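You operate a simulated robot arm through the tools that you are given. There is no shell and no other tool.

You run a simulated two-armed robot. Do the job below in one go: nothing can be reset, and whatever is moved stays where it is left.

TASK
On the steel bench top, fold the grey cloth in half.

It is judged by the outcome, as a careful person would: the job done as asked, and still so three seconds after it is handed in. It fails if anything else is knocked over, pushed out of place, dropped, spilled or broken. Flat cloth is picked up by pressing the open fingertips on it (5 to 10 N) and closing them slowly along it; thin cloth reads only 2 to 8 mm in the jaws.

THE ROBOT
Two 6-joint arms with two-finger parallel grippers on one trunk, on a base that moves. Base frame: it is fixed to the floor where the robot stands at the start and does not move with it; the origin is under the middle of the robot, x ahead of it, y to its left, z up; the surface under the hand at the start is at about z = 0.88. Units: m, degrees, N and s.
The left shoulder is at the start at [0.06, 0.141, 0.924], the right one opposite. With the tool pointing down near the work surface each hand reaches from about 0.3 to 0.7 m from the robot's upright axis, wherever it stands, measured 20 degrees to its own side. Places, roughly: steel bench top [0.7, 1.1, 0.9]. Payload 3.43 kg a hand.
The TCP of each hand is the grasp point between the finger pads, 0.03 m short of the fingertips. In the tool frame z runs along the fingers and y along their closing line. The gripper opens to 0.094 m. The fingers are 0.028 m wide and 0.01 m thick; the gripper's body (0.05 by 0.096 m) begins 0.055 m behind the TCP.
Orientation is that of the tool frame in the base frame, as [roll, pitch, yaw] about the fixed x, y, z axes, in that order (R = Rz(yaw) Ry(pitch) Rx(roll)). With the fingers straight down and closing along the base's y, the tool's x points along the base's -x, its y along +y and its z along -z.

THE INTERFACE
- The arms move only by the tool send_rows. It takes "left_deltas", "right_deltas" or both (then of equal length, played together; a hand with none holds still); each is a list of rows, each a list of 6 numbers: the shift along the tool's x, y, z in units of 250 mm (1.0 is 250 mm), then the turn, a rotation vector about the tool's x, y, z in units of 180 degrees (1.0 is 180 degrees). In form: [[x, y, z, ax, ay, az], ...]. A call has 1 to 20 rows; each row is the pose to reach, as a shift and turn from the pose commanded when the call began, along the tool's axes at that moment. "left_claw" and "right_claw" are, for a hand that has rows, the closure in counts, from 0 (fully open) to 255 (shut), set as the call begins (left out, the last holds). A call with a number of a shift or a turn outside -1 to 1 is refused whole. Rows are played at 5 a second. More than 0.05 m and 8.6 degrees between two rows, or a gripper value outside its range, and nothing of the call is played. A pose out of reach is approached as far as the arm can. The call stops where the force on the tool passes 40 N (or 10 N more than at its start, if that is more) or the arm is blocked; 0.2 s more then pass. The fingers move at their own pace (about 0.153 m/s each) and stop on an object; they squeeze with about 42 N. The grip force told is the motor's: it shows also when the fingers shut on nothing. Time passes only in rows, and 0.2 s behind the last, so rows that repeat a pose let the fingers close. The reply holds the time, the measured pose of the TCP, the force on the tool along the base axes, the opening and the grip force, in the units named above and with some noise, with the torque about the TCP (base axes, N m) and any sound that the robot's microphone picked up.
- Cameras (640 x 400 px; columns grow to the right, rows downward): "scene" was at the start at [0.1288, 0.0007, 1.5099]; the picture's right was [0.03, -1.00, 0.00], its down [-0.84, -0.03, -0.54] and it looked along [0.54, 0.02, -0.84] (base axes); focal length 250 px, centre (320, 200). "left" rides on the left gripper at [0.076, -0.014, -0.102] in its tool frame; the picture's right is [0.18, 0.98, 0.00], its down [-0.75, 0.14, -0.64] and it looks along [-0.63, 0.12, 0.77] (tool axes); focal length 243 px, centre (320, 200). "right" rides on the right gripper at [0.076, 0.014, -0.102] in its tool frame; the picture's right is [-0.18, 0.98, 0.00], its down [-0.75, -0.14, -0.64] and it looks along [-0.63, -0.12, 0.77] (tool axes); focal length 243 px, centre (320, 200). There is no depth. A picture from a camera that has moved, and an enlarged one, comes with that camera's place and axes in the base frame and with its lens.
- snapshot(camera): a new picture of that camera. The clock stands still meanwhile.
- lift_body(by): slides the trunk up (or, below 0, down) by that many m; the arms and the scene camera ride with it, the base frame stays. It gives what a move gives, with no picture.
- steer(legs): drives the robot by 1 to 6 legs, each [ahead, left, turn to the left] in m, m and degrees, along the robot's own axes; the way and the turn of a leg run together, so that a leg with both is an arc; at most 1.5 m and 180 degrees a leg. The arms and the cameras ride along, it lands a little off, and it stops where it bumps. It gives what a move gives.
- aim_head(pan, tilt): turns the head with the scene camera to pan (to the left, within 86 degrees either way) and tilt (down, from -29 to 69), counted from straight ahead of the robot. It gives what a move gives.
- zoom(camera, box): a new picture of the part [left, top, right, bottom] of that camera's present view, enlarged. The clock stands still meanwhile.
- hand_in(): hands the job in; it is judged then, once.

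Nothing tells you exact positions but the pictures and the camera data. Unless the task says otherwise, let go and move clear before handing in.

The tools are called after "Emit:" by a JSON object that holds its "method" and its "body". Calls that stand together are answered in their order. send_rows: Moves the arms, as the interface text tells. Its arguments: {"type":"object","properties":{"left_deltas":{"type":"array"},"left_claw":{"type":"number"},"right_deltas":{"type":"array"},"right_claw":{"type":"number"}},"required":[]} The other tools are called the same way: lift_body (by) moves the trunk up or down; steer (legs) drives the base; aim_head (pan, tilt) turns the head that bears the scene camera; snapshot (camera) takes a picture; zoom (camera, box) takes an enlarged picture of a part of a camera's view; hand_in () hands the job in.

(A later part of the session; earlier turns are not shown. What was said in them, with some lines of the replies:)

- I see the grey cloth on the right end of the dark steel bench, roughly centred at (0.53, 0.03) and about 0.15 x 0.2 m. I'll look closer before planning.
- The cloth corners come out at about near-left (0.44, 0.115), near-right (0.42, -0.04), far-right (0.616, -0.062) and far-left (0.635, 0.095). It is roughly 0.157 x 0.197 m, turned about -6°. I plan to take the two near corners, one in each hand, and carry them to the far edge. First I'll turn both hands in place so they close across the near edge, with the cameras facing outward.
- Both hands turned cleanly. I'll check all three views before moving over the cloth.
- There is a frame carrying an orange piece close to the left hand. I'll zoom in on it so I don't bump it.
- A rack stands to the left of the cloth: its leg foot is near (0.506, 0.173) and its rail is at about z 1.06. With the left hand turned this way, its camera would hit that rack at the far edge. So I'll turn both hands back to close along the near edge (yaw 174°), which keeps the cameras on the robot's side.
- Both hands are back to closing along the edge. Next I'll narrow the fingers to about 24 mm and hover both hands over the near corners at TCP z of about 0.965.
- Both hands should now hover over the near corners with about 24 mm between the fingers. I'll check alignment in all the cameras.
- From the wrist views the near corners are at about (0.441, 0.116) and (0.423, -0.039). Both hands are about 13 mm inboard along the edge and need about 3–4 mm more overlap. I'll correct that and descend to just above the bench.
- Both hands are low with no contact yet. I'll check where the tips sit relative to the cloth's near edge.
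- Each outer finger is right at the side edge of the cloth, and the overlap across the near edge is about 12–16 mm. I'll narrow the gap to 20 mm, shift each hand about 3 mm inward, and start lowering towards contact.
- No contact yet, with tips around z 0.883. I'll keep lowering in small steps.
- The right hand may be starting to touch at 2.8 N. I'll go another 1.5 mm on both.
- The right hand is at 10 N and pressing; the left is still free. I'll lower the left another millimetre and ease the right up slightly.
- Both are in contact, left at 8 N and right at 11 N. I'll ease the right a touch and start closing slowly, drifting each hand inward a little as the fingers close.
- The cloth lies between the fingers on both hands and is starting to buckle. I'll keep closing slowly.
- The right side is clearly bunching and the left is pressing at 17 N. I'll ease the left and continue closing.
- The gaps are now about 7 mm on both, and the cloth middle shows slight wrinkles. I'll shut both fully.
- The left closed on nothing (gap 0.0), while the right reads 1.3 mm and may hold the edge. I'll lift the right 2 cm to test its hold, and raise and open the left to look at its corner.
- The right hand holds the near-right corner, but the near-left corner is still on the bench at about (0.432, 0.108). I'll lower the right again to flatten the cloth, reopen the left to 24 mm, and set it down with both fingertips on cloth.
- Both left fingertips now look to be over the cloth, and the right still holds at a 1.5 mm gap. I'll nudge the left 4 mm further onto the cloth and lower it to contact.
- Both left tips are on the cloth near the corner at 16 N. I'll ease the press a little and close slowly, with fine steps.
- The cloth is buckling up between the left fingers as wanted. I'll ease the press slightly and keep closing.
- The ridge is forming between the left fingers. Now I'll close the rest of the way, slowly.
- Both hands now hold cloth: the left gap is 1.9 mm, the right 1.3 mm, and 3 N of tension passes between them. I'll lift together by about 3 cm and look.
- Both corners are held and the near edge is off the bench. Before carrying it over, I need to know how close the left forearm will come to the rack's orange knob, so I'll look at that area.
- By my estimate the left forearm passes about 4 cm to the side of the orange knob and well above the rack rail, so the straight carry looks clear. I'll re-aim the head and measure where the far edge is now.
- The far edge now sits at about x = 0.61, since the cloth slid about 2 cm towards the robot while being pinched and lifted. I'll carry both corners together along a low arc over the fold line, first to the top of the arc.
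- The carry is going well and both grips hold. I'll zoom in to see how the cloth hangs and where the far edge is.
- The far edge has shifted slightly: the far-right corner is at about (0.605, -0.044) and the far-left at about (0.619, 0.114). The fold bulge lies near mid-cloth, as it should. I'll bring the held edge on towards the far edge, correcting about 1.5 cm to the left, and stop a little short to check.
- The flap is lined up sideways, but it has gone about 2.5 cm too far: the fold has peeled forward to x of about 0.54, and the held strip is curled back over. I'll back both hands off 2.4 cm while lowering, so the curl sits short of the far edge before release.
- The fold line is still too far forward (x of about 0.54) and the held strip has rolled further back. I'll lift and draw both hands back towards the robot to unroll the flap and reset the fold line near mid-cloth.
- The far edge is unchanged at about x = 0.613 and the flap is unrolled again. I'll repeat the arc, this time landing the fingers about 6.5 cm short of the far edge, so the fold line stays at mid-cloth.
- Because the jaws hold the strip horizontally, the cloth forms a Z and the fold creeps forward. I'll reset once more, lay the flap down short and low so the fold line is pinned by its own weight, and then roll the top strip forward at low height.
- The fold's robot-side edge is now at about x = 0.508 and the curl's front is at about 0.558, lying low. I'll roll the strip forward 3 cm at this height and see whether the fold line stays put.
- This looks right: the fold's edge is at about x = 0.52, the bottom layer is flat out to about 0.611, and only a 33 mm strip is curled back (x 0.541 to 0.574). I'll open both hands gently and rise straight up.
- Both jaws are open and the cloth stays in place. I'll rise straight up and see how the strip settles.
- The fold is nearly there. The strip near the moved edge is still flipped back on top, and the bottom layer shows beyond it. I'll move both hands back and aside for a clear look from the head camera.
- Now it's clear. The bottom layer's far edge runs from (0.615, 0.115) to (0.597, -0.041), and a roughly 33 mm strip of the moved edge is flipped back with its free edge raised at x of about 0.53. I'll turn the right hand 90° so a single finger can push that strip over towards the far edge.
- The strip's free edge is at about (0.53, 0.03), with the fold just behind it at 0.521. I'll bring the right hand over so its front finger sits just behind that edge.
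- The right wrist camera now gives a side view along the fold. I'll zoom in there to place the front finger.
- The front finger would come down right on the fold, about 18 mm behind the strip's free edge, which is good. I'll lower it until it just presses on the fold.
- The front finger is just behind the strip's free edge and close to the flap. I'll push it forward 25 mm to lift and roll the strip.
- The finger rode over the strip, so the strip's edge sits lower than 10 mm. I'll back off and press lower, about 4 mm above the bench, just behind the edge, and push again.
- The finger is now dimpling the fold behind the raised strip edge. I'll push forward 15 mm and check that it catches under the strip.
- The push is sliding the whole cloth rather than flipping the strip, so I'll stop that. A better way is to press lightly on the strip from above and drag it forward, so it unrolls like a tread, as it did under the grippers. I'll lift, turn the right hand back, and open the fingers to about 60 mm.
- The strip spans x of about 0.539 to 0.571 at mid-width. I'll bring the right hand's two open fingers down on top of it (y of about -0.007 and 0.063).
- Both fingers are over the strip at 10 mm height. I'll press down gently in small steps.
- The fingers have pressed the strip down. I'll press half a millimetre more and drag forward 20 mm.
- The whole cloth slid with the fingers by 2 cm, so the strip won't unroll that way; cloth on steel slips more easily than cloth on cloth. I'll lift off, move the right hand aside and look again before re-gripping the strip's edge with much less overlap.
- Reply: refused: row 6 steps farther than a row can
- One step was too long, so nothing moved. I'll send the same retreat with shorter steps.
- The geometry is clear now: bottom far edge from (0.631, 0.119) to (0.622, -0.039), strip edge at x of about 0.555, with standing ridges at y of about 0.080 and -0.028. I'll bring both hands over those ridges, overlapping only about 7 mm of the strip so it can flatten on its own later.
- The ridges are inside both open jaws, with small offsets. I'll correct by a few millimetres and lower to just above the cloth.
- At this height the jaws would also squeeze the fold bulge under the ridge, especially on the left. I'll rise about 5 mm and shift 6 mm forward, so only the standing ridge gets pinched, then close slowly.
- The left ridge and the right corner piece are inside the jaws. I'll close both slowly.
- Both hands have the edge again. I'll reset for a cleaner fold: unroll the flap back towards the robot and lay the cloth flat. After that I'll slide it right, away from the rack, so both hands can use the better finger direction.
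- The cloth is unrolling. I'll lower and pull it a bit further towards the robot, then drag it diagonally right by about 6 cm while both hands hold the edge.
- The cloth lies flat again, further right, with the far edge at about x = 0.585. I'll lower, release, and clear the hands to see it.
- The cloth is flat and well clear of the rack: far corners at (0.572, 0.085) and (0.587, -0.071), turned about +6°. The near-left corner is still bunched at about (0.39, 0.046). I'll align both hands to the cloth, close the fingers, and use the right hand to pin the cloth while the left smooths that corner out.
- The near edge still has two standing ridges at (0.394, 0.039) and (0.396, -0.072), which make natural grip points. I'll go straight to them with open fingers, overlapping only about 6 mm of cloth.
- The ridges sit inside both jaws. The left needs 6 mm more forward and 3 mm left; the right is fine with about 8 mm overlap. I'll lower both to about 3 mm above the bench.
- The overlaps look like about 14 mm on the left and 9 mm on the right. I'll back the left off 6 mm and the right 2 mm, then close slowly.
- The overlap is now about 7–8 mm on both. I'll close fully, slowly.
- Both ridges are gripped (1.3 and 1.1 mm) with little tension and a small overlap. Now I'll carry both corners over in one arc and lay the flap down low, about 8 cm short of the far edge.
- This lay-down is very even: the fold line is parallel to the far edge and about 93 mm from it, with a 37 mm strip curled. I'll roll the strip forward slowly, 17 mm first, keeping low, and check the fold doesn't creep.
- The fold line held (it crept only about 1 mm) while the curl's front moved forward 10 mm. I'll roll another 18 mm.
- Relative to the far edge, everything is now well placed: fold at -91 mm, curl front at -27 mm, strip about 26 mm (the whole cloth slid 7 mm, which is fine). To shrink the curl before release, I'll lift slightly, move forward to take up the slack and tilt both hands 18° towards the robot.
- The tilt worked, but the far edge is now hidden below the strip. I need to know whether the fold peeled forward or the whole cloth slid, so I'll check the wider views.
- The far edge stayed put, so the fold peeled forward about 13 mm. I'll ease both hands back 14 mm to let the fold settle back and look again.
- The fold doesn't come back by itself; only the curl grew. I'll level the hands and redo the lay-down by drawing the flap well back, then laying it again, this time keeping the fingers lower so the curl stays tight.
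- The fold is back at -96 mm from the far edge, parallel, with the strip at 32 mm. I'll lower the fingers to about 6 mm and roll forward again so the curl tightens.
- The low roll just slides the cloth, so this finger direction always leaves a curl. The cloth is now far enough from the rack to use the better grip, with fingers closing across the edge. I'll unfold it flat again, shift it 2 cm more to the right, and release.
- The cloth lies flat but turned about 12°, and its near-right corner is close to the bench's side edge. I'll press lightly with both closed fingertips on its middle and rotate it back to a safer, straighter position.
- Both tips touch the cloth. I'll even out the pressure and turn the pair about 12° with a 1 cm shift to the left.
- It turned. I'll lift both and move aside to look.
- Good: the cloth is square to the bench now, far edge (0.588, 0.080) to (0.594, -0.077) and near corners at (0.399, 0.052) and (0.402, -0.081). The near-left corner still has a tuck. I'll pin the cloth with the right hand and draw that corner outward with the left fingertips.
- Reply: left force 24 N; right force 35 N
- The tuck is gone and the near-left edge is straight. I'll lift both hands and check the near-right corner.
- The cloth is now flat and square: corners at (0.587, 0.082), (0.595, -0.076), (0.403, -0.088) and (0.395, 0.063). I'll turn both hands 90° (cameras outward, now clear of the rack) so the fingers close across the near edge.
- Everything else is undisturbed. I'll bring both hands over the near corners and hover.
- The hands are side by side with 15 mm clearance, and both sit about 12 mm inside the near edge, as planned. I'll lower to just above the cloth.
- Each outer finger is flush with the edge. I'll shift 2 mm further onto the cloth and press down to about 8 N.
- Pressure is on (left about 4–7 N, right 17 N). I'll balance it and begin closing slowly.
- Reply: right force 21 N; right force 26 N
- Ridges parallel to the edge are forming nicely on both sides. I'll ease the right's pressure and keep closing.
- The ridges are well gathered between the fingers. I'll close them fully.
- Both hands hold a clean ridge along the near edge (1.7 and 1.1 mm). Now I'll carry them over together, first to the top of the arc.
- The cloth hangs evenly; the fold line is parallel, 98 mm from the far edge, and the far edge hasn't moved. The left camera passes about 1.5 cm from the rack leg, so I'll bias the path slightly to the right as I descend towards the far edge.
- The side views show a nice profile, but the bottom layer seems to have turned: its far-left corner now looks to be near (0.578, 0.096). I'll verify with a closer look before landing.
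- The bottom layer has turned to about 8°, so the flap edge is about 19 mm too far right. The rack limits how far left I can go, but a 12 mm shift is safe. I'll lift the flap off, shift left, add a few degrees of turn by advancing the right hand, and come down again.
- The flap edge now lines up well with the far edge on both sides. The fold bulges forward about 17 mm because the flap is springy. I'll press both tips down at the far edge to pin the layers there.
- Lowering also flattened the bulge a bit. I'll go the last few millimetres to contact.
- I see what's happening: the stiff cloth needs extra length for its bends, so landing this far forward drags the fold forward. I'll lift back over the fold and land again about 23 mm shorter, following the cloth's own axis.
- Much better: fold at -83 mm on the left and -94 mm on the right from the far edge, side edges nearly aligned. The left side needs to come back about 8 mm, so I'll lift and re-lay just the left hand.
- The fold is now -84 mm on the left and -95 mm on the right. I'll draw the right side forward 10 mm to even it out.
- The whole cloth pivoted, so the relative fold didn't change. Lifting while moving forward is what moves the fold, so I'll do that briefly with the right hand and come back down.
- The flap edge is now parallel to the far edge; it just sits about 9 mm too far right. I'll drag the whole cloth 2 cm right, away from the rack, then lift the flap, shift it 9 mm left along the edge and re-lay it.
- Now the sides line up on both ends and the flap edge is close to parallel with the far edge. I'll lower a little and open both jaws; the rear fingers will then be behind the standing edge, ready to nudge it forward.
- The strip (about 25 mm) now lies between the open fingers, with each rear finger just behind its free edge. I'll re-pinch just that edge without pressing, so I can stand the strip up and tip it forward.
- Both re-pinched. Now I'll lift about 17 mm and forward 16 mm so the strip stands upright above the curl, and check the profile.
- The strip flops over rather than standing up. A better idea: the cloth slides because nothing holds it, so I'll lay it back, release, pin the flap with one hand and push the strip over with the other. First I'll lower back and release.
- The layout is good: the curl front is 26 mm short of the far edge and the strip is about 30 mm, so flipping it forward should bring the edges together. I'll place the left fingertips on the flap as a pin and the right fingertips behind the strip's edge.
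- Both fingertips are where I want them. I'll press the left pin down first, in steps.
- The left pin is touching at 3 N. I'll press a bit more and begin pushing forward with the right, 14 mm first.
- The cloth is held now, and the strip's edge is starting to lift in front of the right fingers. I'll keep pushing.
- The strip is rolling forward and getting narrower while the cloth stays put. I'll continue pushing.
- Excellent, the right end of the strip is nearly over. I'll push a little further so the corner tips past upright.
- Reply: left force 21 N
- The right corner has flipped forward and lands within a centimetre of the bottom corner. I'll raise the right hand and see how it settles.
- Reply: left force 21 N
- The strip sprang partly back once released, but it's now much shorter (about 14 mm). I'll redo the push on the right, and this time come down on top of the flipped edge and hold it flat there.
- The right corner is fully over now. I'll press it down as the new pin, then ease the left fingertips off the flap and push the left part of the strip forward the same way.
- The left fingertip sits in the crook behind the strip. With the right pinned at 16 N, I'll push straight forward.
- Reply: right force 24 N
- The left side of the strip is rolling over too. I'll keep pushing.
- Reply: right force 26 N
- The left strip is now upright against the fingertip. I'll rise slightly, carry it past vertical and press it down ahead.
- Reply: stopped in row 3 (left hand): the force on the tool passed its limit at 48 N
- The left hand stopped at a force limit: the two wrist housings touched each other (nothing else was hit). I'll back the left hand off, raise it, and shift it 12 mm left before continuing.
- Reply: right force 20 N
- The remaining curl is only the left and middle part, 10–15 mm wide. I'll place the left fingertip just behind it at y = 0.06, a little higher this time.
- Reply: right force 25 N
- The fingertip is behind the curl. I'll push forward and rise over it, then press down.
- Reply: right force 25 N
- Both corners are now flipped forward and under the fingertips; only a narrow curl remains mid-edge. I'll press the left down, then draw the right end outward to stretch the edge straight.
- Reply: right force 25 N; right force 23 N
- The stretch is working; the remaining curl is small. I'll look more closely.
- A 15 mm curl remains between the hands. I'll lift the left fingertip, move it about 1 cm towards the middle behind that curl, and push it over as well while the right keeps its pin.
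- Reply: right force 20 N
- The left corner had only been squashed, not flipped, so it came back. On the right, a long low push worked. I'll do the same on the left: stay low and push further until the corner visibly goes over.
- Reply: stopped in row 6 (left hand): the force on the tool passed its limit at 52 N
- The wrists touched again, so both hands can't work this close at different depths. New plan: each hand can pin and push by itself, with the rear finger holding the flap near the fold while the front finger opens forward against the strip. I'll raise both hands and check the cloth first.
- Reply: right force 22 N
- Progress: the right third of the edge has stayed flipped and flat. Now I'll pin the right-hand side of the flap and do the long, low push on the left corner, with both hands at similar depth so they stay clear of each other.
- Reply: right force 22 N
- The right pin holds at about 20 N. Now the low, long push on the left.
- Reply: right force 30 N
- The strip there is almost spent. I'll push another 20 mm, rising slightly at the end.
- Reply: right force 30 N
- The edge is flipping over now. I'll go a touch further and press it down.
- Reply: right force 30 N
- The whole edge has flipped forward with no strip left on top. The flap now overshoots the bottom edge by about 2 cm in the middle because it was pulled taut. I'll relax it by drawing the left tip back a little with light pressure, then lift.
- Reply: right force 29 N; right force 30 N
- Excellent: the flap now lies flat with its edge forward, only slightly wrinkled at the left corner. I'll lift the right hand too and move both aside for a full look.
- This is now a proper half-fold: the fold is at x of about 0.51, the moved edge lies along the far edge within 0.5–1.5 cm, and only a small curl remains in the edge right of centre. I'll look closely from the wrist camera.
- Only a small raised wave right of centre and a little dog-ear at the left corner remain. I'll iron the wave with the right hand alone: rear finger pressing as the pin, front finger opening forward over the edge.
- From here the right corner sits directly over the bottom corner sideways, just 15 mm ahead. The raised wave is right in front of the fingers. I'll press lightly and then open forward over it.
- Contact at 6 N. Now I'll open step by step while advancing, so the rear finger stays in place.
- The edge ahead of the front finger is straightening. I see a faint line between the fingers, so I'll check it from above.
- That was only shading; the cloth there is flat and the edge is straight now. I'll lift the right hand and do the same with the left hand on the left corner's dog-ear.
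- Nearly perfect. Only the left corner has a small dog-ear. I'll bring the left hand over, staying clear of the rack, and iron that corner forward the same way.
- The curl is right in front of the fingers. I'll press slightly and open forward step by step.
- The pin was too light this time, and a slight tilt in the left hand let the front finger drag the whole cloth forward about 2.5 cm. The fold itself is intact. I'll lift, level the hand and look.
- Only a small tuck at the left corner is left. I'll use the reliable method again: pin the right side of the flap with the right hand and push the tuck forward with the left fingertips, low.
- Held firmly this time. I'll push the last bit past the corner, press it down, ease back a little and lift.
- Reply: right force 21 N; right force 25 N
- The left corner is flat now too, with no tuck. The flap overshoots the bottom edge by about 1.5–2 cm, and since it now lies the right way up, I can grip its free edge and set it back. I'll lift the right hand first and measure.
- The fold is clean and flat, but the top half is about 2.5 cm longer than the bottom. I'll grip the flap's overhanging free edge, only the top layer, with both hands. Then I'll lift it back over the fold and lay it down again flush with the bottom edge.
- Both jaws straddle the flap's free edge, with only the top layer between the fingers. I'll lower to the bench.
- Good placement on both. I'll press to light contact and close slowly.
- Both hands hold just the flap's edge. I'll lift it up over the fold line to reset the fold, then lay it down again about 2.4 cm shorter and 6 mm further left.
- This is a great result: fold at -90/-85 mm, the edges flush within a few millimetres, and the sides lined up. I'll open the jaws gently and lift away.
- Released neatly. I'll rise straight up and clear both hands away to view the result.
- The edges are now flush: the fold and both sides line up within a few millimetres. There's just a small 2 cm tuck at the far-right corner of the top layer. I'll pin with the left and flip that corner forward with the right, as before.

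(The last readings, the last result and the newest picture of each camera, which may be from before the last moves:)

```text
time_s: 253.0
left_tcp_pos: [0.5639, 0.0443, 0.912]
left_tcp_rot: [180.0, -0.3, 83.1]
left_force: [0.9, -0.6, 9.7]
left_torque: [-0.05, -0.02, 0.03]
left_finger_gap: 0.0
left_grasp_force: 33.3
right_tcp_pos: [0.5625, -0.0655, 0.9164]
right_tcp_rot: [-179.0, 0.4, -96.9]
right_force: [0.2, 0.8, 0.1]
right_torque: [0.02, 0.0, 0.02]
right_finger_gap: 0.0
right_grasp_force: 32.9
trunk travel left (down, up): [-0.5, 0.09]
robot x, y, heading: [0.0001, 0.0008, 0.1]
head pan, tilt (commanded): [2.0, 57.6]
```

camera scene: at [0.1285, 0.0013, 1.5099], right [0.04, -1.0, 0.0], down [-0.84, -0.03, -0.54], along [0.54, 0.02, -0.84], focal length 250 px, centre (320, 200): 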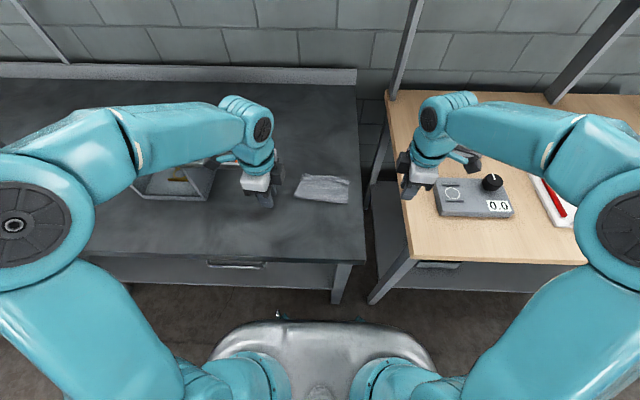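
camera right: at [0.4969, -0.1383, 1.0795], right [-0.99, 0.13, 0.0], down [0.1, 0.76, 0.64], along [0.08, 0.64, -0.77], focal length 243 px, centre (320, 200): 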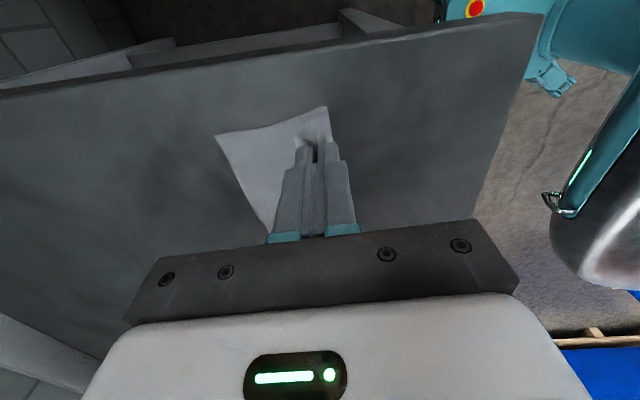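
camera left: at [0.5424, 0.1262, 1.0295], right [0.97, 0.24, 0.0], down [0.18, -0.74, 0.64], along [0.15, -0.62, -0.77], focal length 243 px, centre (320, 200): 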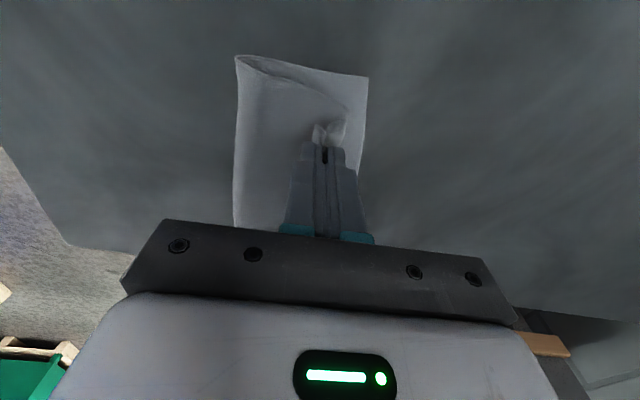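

Emit:
{"method": "send_rows", "body": {"left_deltas": [[0, 0, 0.001, 0, 0, 0], [0, 0, 0.001, 0, 0, 0], [0, 0, 0.001, 0, 0, 0], [0, 0, 0.001, 0, 0, 0], [0, 0, 0.001, 0, 0, 0], [0, 0, 0.001, 0, 0, 0], [0, 0, 0.001, 0, 0, 0]], "right_deltas": [[0, 0, 0.006, 0, 0, 0], [0, -0.024, 0.006, 0, 0, 0], [0, -0.048, 0.006, 0, 0, 0], [0, -0.072, 0.006, 0, 0, 0], [0, -0.096, 0.006, 0, 0, 0], [0, -0.116, 0.006, 0, 0, 0], [0, -0.116, 0.006, 0, 0, 0]]}}

Emit:
{"method": "zoom", "body": {"camera": "right", "box": [160, 20, 480, 220]}}

Emit:
{"method": "zoom", "body": {"camera": "scene", "box": [284, 155, 364, 205]}}

```text
time_s: 254.6
left_tcp_pos: [0.5636, 0.0443, 0.9105]
left_tcp_rot: [179.9, -0.3, 83.1]
left_force: [3.4, -0.6, 19.7]
left_torque: [-0.07, -0.09, 0.06]
left_finger_gap: 0.0
left_grasp_force: 32.7
right_tcp_pos: [0.5914, -0.0691, 0.9151]
right_tcp_rot: [-179.0, 0.4, -96.9]
right_force: [-1.0, -0.2, 0.5]
right_torque: [0.0, 0.03, 0.03]
right_finger_gap: 0.0001
right_grasp_force: 33.3
trunk travel left (down, up): [-0.5, 0.09]
robot x, y, heading: [-0.0033, -0.0001, 0.1]
head pan, tilt (commanded): [2.0, 57.6]
```

```text
2.00 times, centred on (320, 120) of right
camera zoom: at [0.5675, -0.1431, 1.017], right [-0.95, 0.3, -0.01], down [0.22, 0.73, 0.65], along [0.2, 0.62, -0.76], focal length 485 px, centre (320, 360)
```

zoom: 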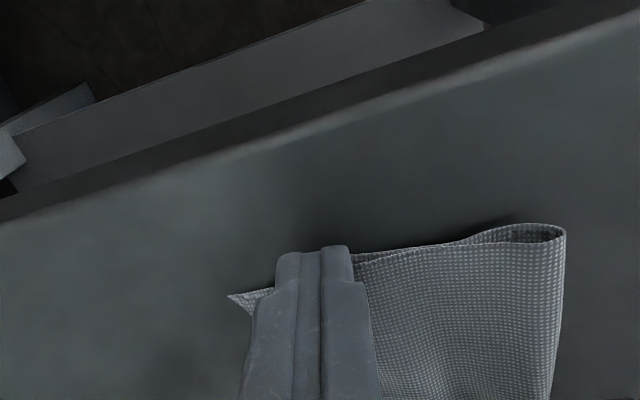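

```text
8.00 times, centred on (324, 180) of scene
camera zoom: at [0.1276, 0.0006, 1.5101], right [0.03, -1.0, 0.0], down [-0.84, -0.03, -0.54], along [0.54, 0.02, -0.84], focal length 2003 px, centre (288, 360)
```

zoom: 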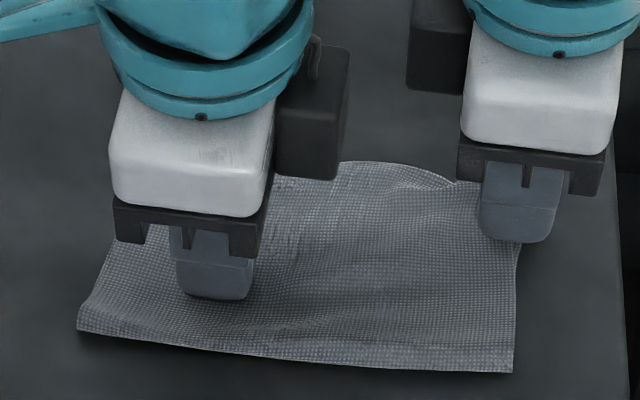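

The corner strip is being rolled forward while the cloth holds. A bit further, rising slightly, then press down.

Emit:
{"method": "send_rows", "body": {"left_deltas": [[0, 0, -0.001, 0, 0, 0], [0, 0, -0.001, 0, 0, 0], [0, 0, -0.001, 0, 0, 0], [0, 0, -0.001, 0, 0, 0], [0, 0, -0.001, 0, 0, 0], [0, 0, -0.001, 0, 0, 0], [0, 0, -0.001, 0, 0, 0]], "right_deltas": [[0, -0.02, -0.002, 0, 0, 0], [0, -0.04, -0.01, 0, 0, 0], [0, -0.06, -0.016, 0, 0, 0], [0, -0.072, -0.014, 0, 0, 0], [0, -0.076, 0, 0, 0, 0], [0, -0.076, 0.01, 0, 0, 0], [0, -0.076, 0.01, 0, 0, 0]]}}

Emit:
{"method": "zoom", "body": {"camera": "right", "box": [160, 20, 480, 220]}}

Emit:
{"method": "zoom", "body": {"camera": "scene", "box": [284, 155, 364, 205]}}

```text
time_s: 256.2
left_tcp_pos: [0.5633, 0.0447, 0.9125]
left_tcp_rot: [179.9, -0.3, 83.1]
left_force: [2.9, 0.4, 19.4]
left_torque: [-0.1, -0.05, 0.04]
left_finger_gap: 0.0002
left_grasp_force: 32.9
right_tcp_pos: [0.6108, -0.0707, 0.9127]
right_tcp_rot: [-179.1, 0.5, -96.9]
right_force: [-0.4, 0.1, -0.1]
right_torque: [0.0, -0.03, 0.0]
right_finger_gap: 0.0
right_grasp_force: 33.2
trunk travel left (down, up): [-0.5, 0.09]
robot x, y, heading: [-0.0011, -0.0029, -0.2]
head pan, tilt (commanded): [2.0, 57.6]
```

```text
2.00 times, centred on (320, 120) of right
camera zoom: at [0.5872, -0.1454, 1.0149], right [-0.95, 0.3, -0.01], down [0.22, 0.73, 0.65], along [0.21, 0.62, -0.76], focal length 485 px, centre (320, 360)
```

zoom: 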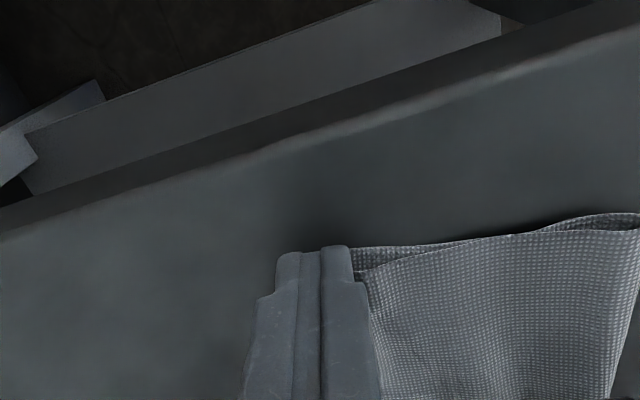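

```text
8.00 times, centred on (324, 180) of scene
camera zoom: at [0.1277, 0.0007, 1.51], right [0.03, -1.0, 0.0], down [-0.84, -0.03, -0.54], along [0.54, 0.02, -0.84], focal length 2003 px, centre (288, 360)
```

zoom: 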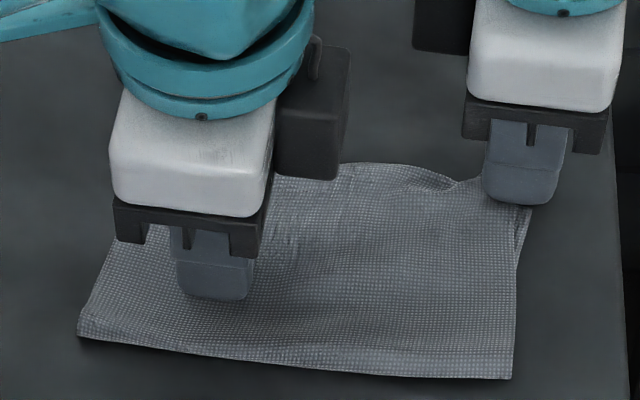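

Emit:
{"method": "send_rows", "body": {"right_deltas": [[0, 0.008, 0, 0, 0, 0], [0, 0.012, -0.02, 0, 0, 0], [0, 0.012, -0.08, 0, 0, 0], [0.02, 0.012, -0.18, 0, 0, 0], [0.06, 0.04, -0.28, 0, 0, 0], [0.16, 0.1, -0.36, 0, 0, 0], [0.3, 0.16, -0.4, 0, 0, 0]]}}

Emit:
{"method": "zoom", "body": {"camera": "scene", "box": [284, 155, 364, 205]}}

Emit:
{"method": "zoom", "body": {"camera": "scene", "box": [322, 165, 362, 190]}}

```text
time_s: 257.8
left_tcp_pos: [0.5632, 0.0434, 0.912]
left_tcp_rot: [-180.0, -0.3, 83.0]
left_force: [0.8, -0.3, 19.7]
left_torque: [-0.16, -0.02, 0.0]
left_finger_gap: 0.0002
left_grasp_force: 33.2
right_tcp_pos: [0.5589, -0.1421, 1.0136]
right_tcp_rot: [-179.1, 0.4, -96.9]
right_force: [0.6, -0.5, -0.1]
right_torque: [0.0, 0.01, 0.01]
right_finger_gap: 0.0001
right_grasp_force: 32.9
trunk travel left (down, up): [-0.5, 0.09]
robot x, y, heading: [0.0015, -0.0003, -0.1]
head pan, tilt (commanded): [2.0, 57.6]
```

```text
8.00 times, centred on (324, 180) of scene
camera zoom: at [0.1268, -0.0003, 1.5101], right [0.04, -1.0, 0.0], down [-0.84, -0.03, -0.54], along [0.54, 0.02, -0.84], focal length 2003 px, centre (288, 360)
```

zoom: 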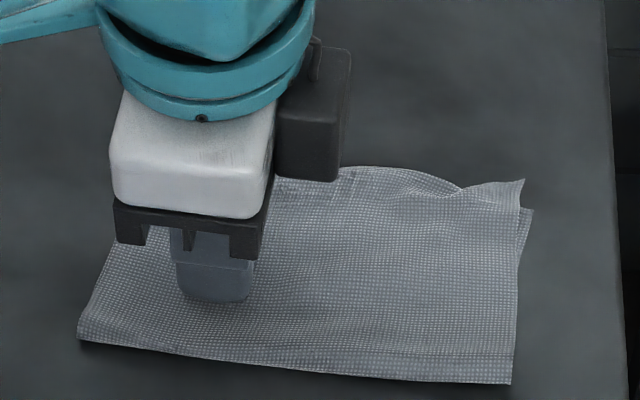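

```text
16.00 times, centred on (342, 178) of scene
camera zoom: at [0.1268, -0.0003, 1.5101], right [0.04, -1.0, 0.0], down [-0.84, -0.03, -0.54], along [0.54, 0.02, -0.84], focal length 4006 px, centre (-32, 560)
```

zoom: 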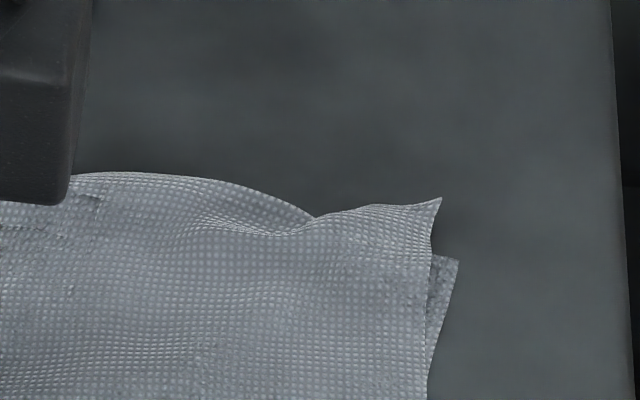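

The right corner now lies flat too, about 13 mm from the bottom corner. I'll lift the left pin and clear both hands for a final check.

Emit:
{"method": "send_rows", "body": {"left_deltas": [[0, 0, -0.03, 0, 0, 0], [0, 0, -0.1, 0, 0, 0], [0, 0, -0.2, 0, 0, 0], [0, -0.04, -0.32, 0, 0, 0], [0.02, -0.2, -0.42, 0, 0, 0], [0.04, -0.36, -0.48, 0, 0, 0], [0.12, -0.5, -0.5, 0, 0, 0], [0.26, -0.58, -0.5, 0, 0, 0], [0.4, -0.62, -0.5, 0, 0, 0]], "right_deltas": [[0, 0.02, 0, 0, 0, 0], [0.04, 0.06, -0.02, 0, 0, 0], [0.1, 0.12, -0.04, 0, 0, 0], [0.16, 0.2, -0.06, 0, 0, 0], [0.2, 0.28, -0.08, 0, 0, 0], [0.24, 0.36, -0.08, 0, 0, 0], [0.24, 0.4, -0.08, 0, 0, 0], [0.24, 0.4, -0.08, 0, 0, 0], [0.24, 0.4, -0.08, 0, 0, 0]]}}

Emit:
{"method": "zoom", "body": {"camera": "scene", "box": [284, 155, 364, 205]}}

Emit:
{"method": "snapshot", "body": {"camera": "scene"}}

```text
time_s: 259.8
left_tcp_pos: [0.4241, 0.1619, 1.0373]
left_tcp_rot: [180.0, -0.3, 83.0]
left_force: [-1.5, 0.3, -0.1]
left_torque: [0.0, -0.04, -0.02]
left_finger_gap: 0.0
left_grasp_force: 32.7
right_tcp_pos: [0.4545, -0.1892, 1.0294]
right_tcp_rot: [-179.1, 0.3, -96.9]
right_force: [0.1, 0.5, -0.9]
right_torque: [-0.04, 0.0, 0.03]
right_finger_gap: 0.0
right_grasp_force: 33.1
trunk travel left (down, up): [-0.5, 0.09]
robot x, y, heading: [-0.0005, 0.0008, -0.1]
head pan, tilt (commanded): [2.0, 57.6]
```

```text
8.00 times, centred on (324, 180) of scene
camera zoom: at [0.1281, 0.0017, 1.5099], right [0.03, -1.0, 0.0], down [-0.84, -0.03, -0.54], along [0.54, 0.02, -0.84], focal length 2003 px, centre (288, 360)
```

zoom: 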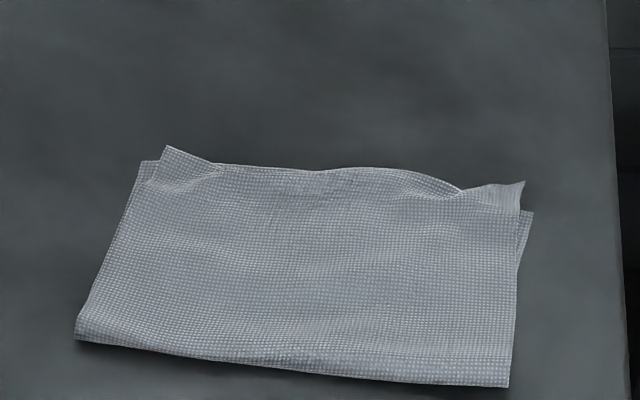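

```text
taken
camera scene: at [0.1281, 0.0017, 1.5099], right [0.03, -1.0, 0.0], down [-0.84, -0.03, -0.54], along [0.54, 0.02, -0.84], focal length 250 px, centre (320, 200)
```

scene: 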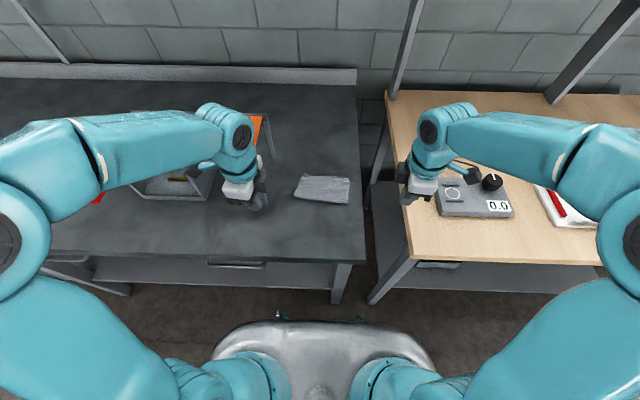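

The cloth is folded neatly in half: fold towards the robot, moved edge flush with the far edge, sides aligned and everything flat. I'll check that the rack and other items are undisturbed before handing in.

Emit:
{"method": "zoom", "body": {"camera": "scene", "box": [80, 90, 400, 290]}}

Emit:
{"method": "aim_head", "body": {"pan": 20, "tilt": 45}}

Emit:
{"method": "snapshot", "body": {"camera": "scene"}}

```text
2.00 times, centred on (240, 190) of scene
camera zoom: at [0.1281, 0.0017, 1.5099], right [0.03, -1.0, 0.0], down [-0.84, -0.03, -0.54], along [0.54, 0.02, -0.84], focal length 501 px, centre (480, 220)
```

zoom: 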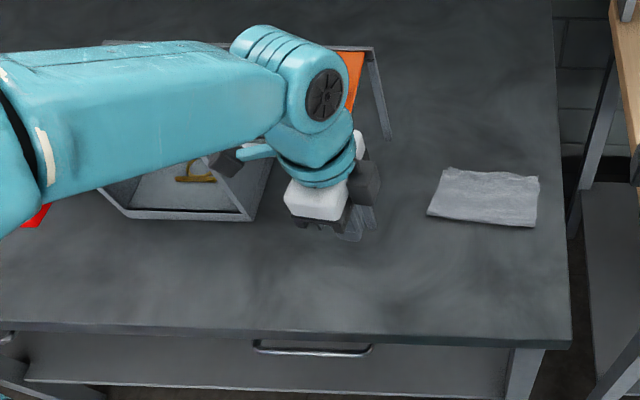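

```text
time_s: 260.6
left_tcp_pos: [0.4254, 0.1614, 1.0366]
left_tcp_rot: [179.9, -0.3, 83.0]
left_force: [-0.4, -0.7, 0.2]
left_torque: [-0.04, 0.0, 0.01]
left_finger_gap: 0.0002
left_grasp_force: 32.9
right_tcp_pos: [0.4545, -0.1897, 1.029]
right_tcp_rot: [-179.2, 0.3, -97.0]
right_force: [0.1, -0.1, -0.1]
right_torque: [0.01, 0.03, 0.0]
right_finger_gap: 0.0
right_grasp_force: 33.1
trunk travel left (down, up): [-0.5, 0.09]
robot x, y, heading: [-0.0003, -0.001, -0.1]
head pan, tilt (commanded): [20.0, 45.0]
```

```text
taken
camera scene: at [0.1369, 0.0262, 1.5264], right [0.34, -0.94, 0.0], down [-0.67, -0.24, -0.71], along [0.66, 0.24, -0.71], focal length 250 px, centre (320, 200)
```

scene: 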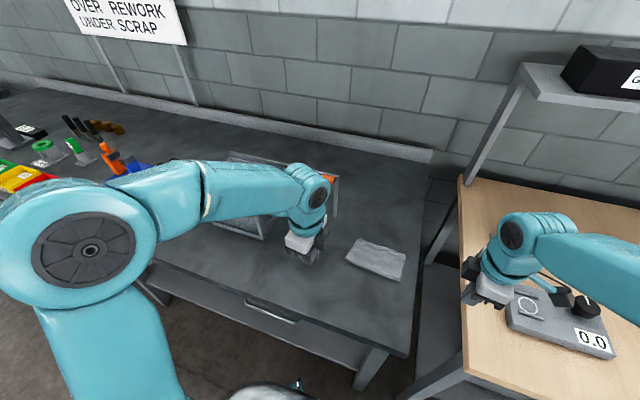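

The grey cloth lies folded in half on the steel bench. The rack, tray and other items look where they were, as far as the arms let me see, and both hands are empty and clear. I'm handing the job in.

Emit:
{"method": "hand_in", "body": {}}

```text
The job is handed in.
```

The grey cloth is folded in half on the steel bench top, and I've handed the job in.

- **Fold:** the fold faces the robot. The moved edge lies along the far edge, within about 1.5 cm at the corners. There are slight waves along the top edge, but no tucks.
- **Position:** the cloth ended up roughly 6 cm to the right of where it started. I slid it to keep the left hand clear of the rack.
- **Other items:** the rack, tray and other items looked undisturbed in the last pictures. The left arm hid the rack's near leg. The two wrists touched each other twice while working close together, but neither hand hit anything else.

Both hands are empty and clear of the cloth.
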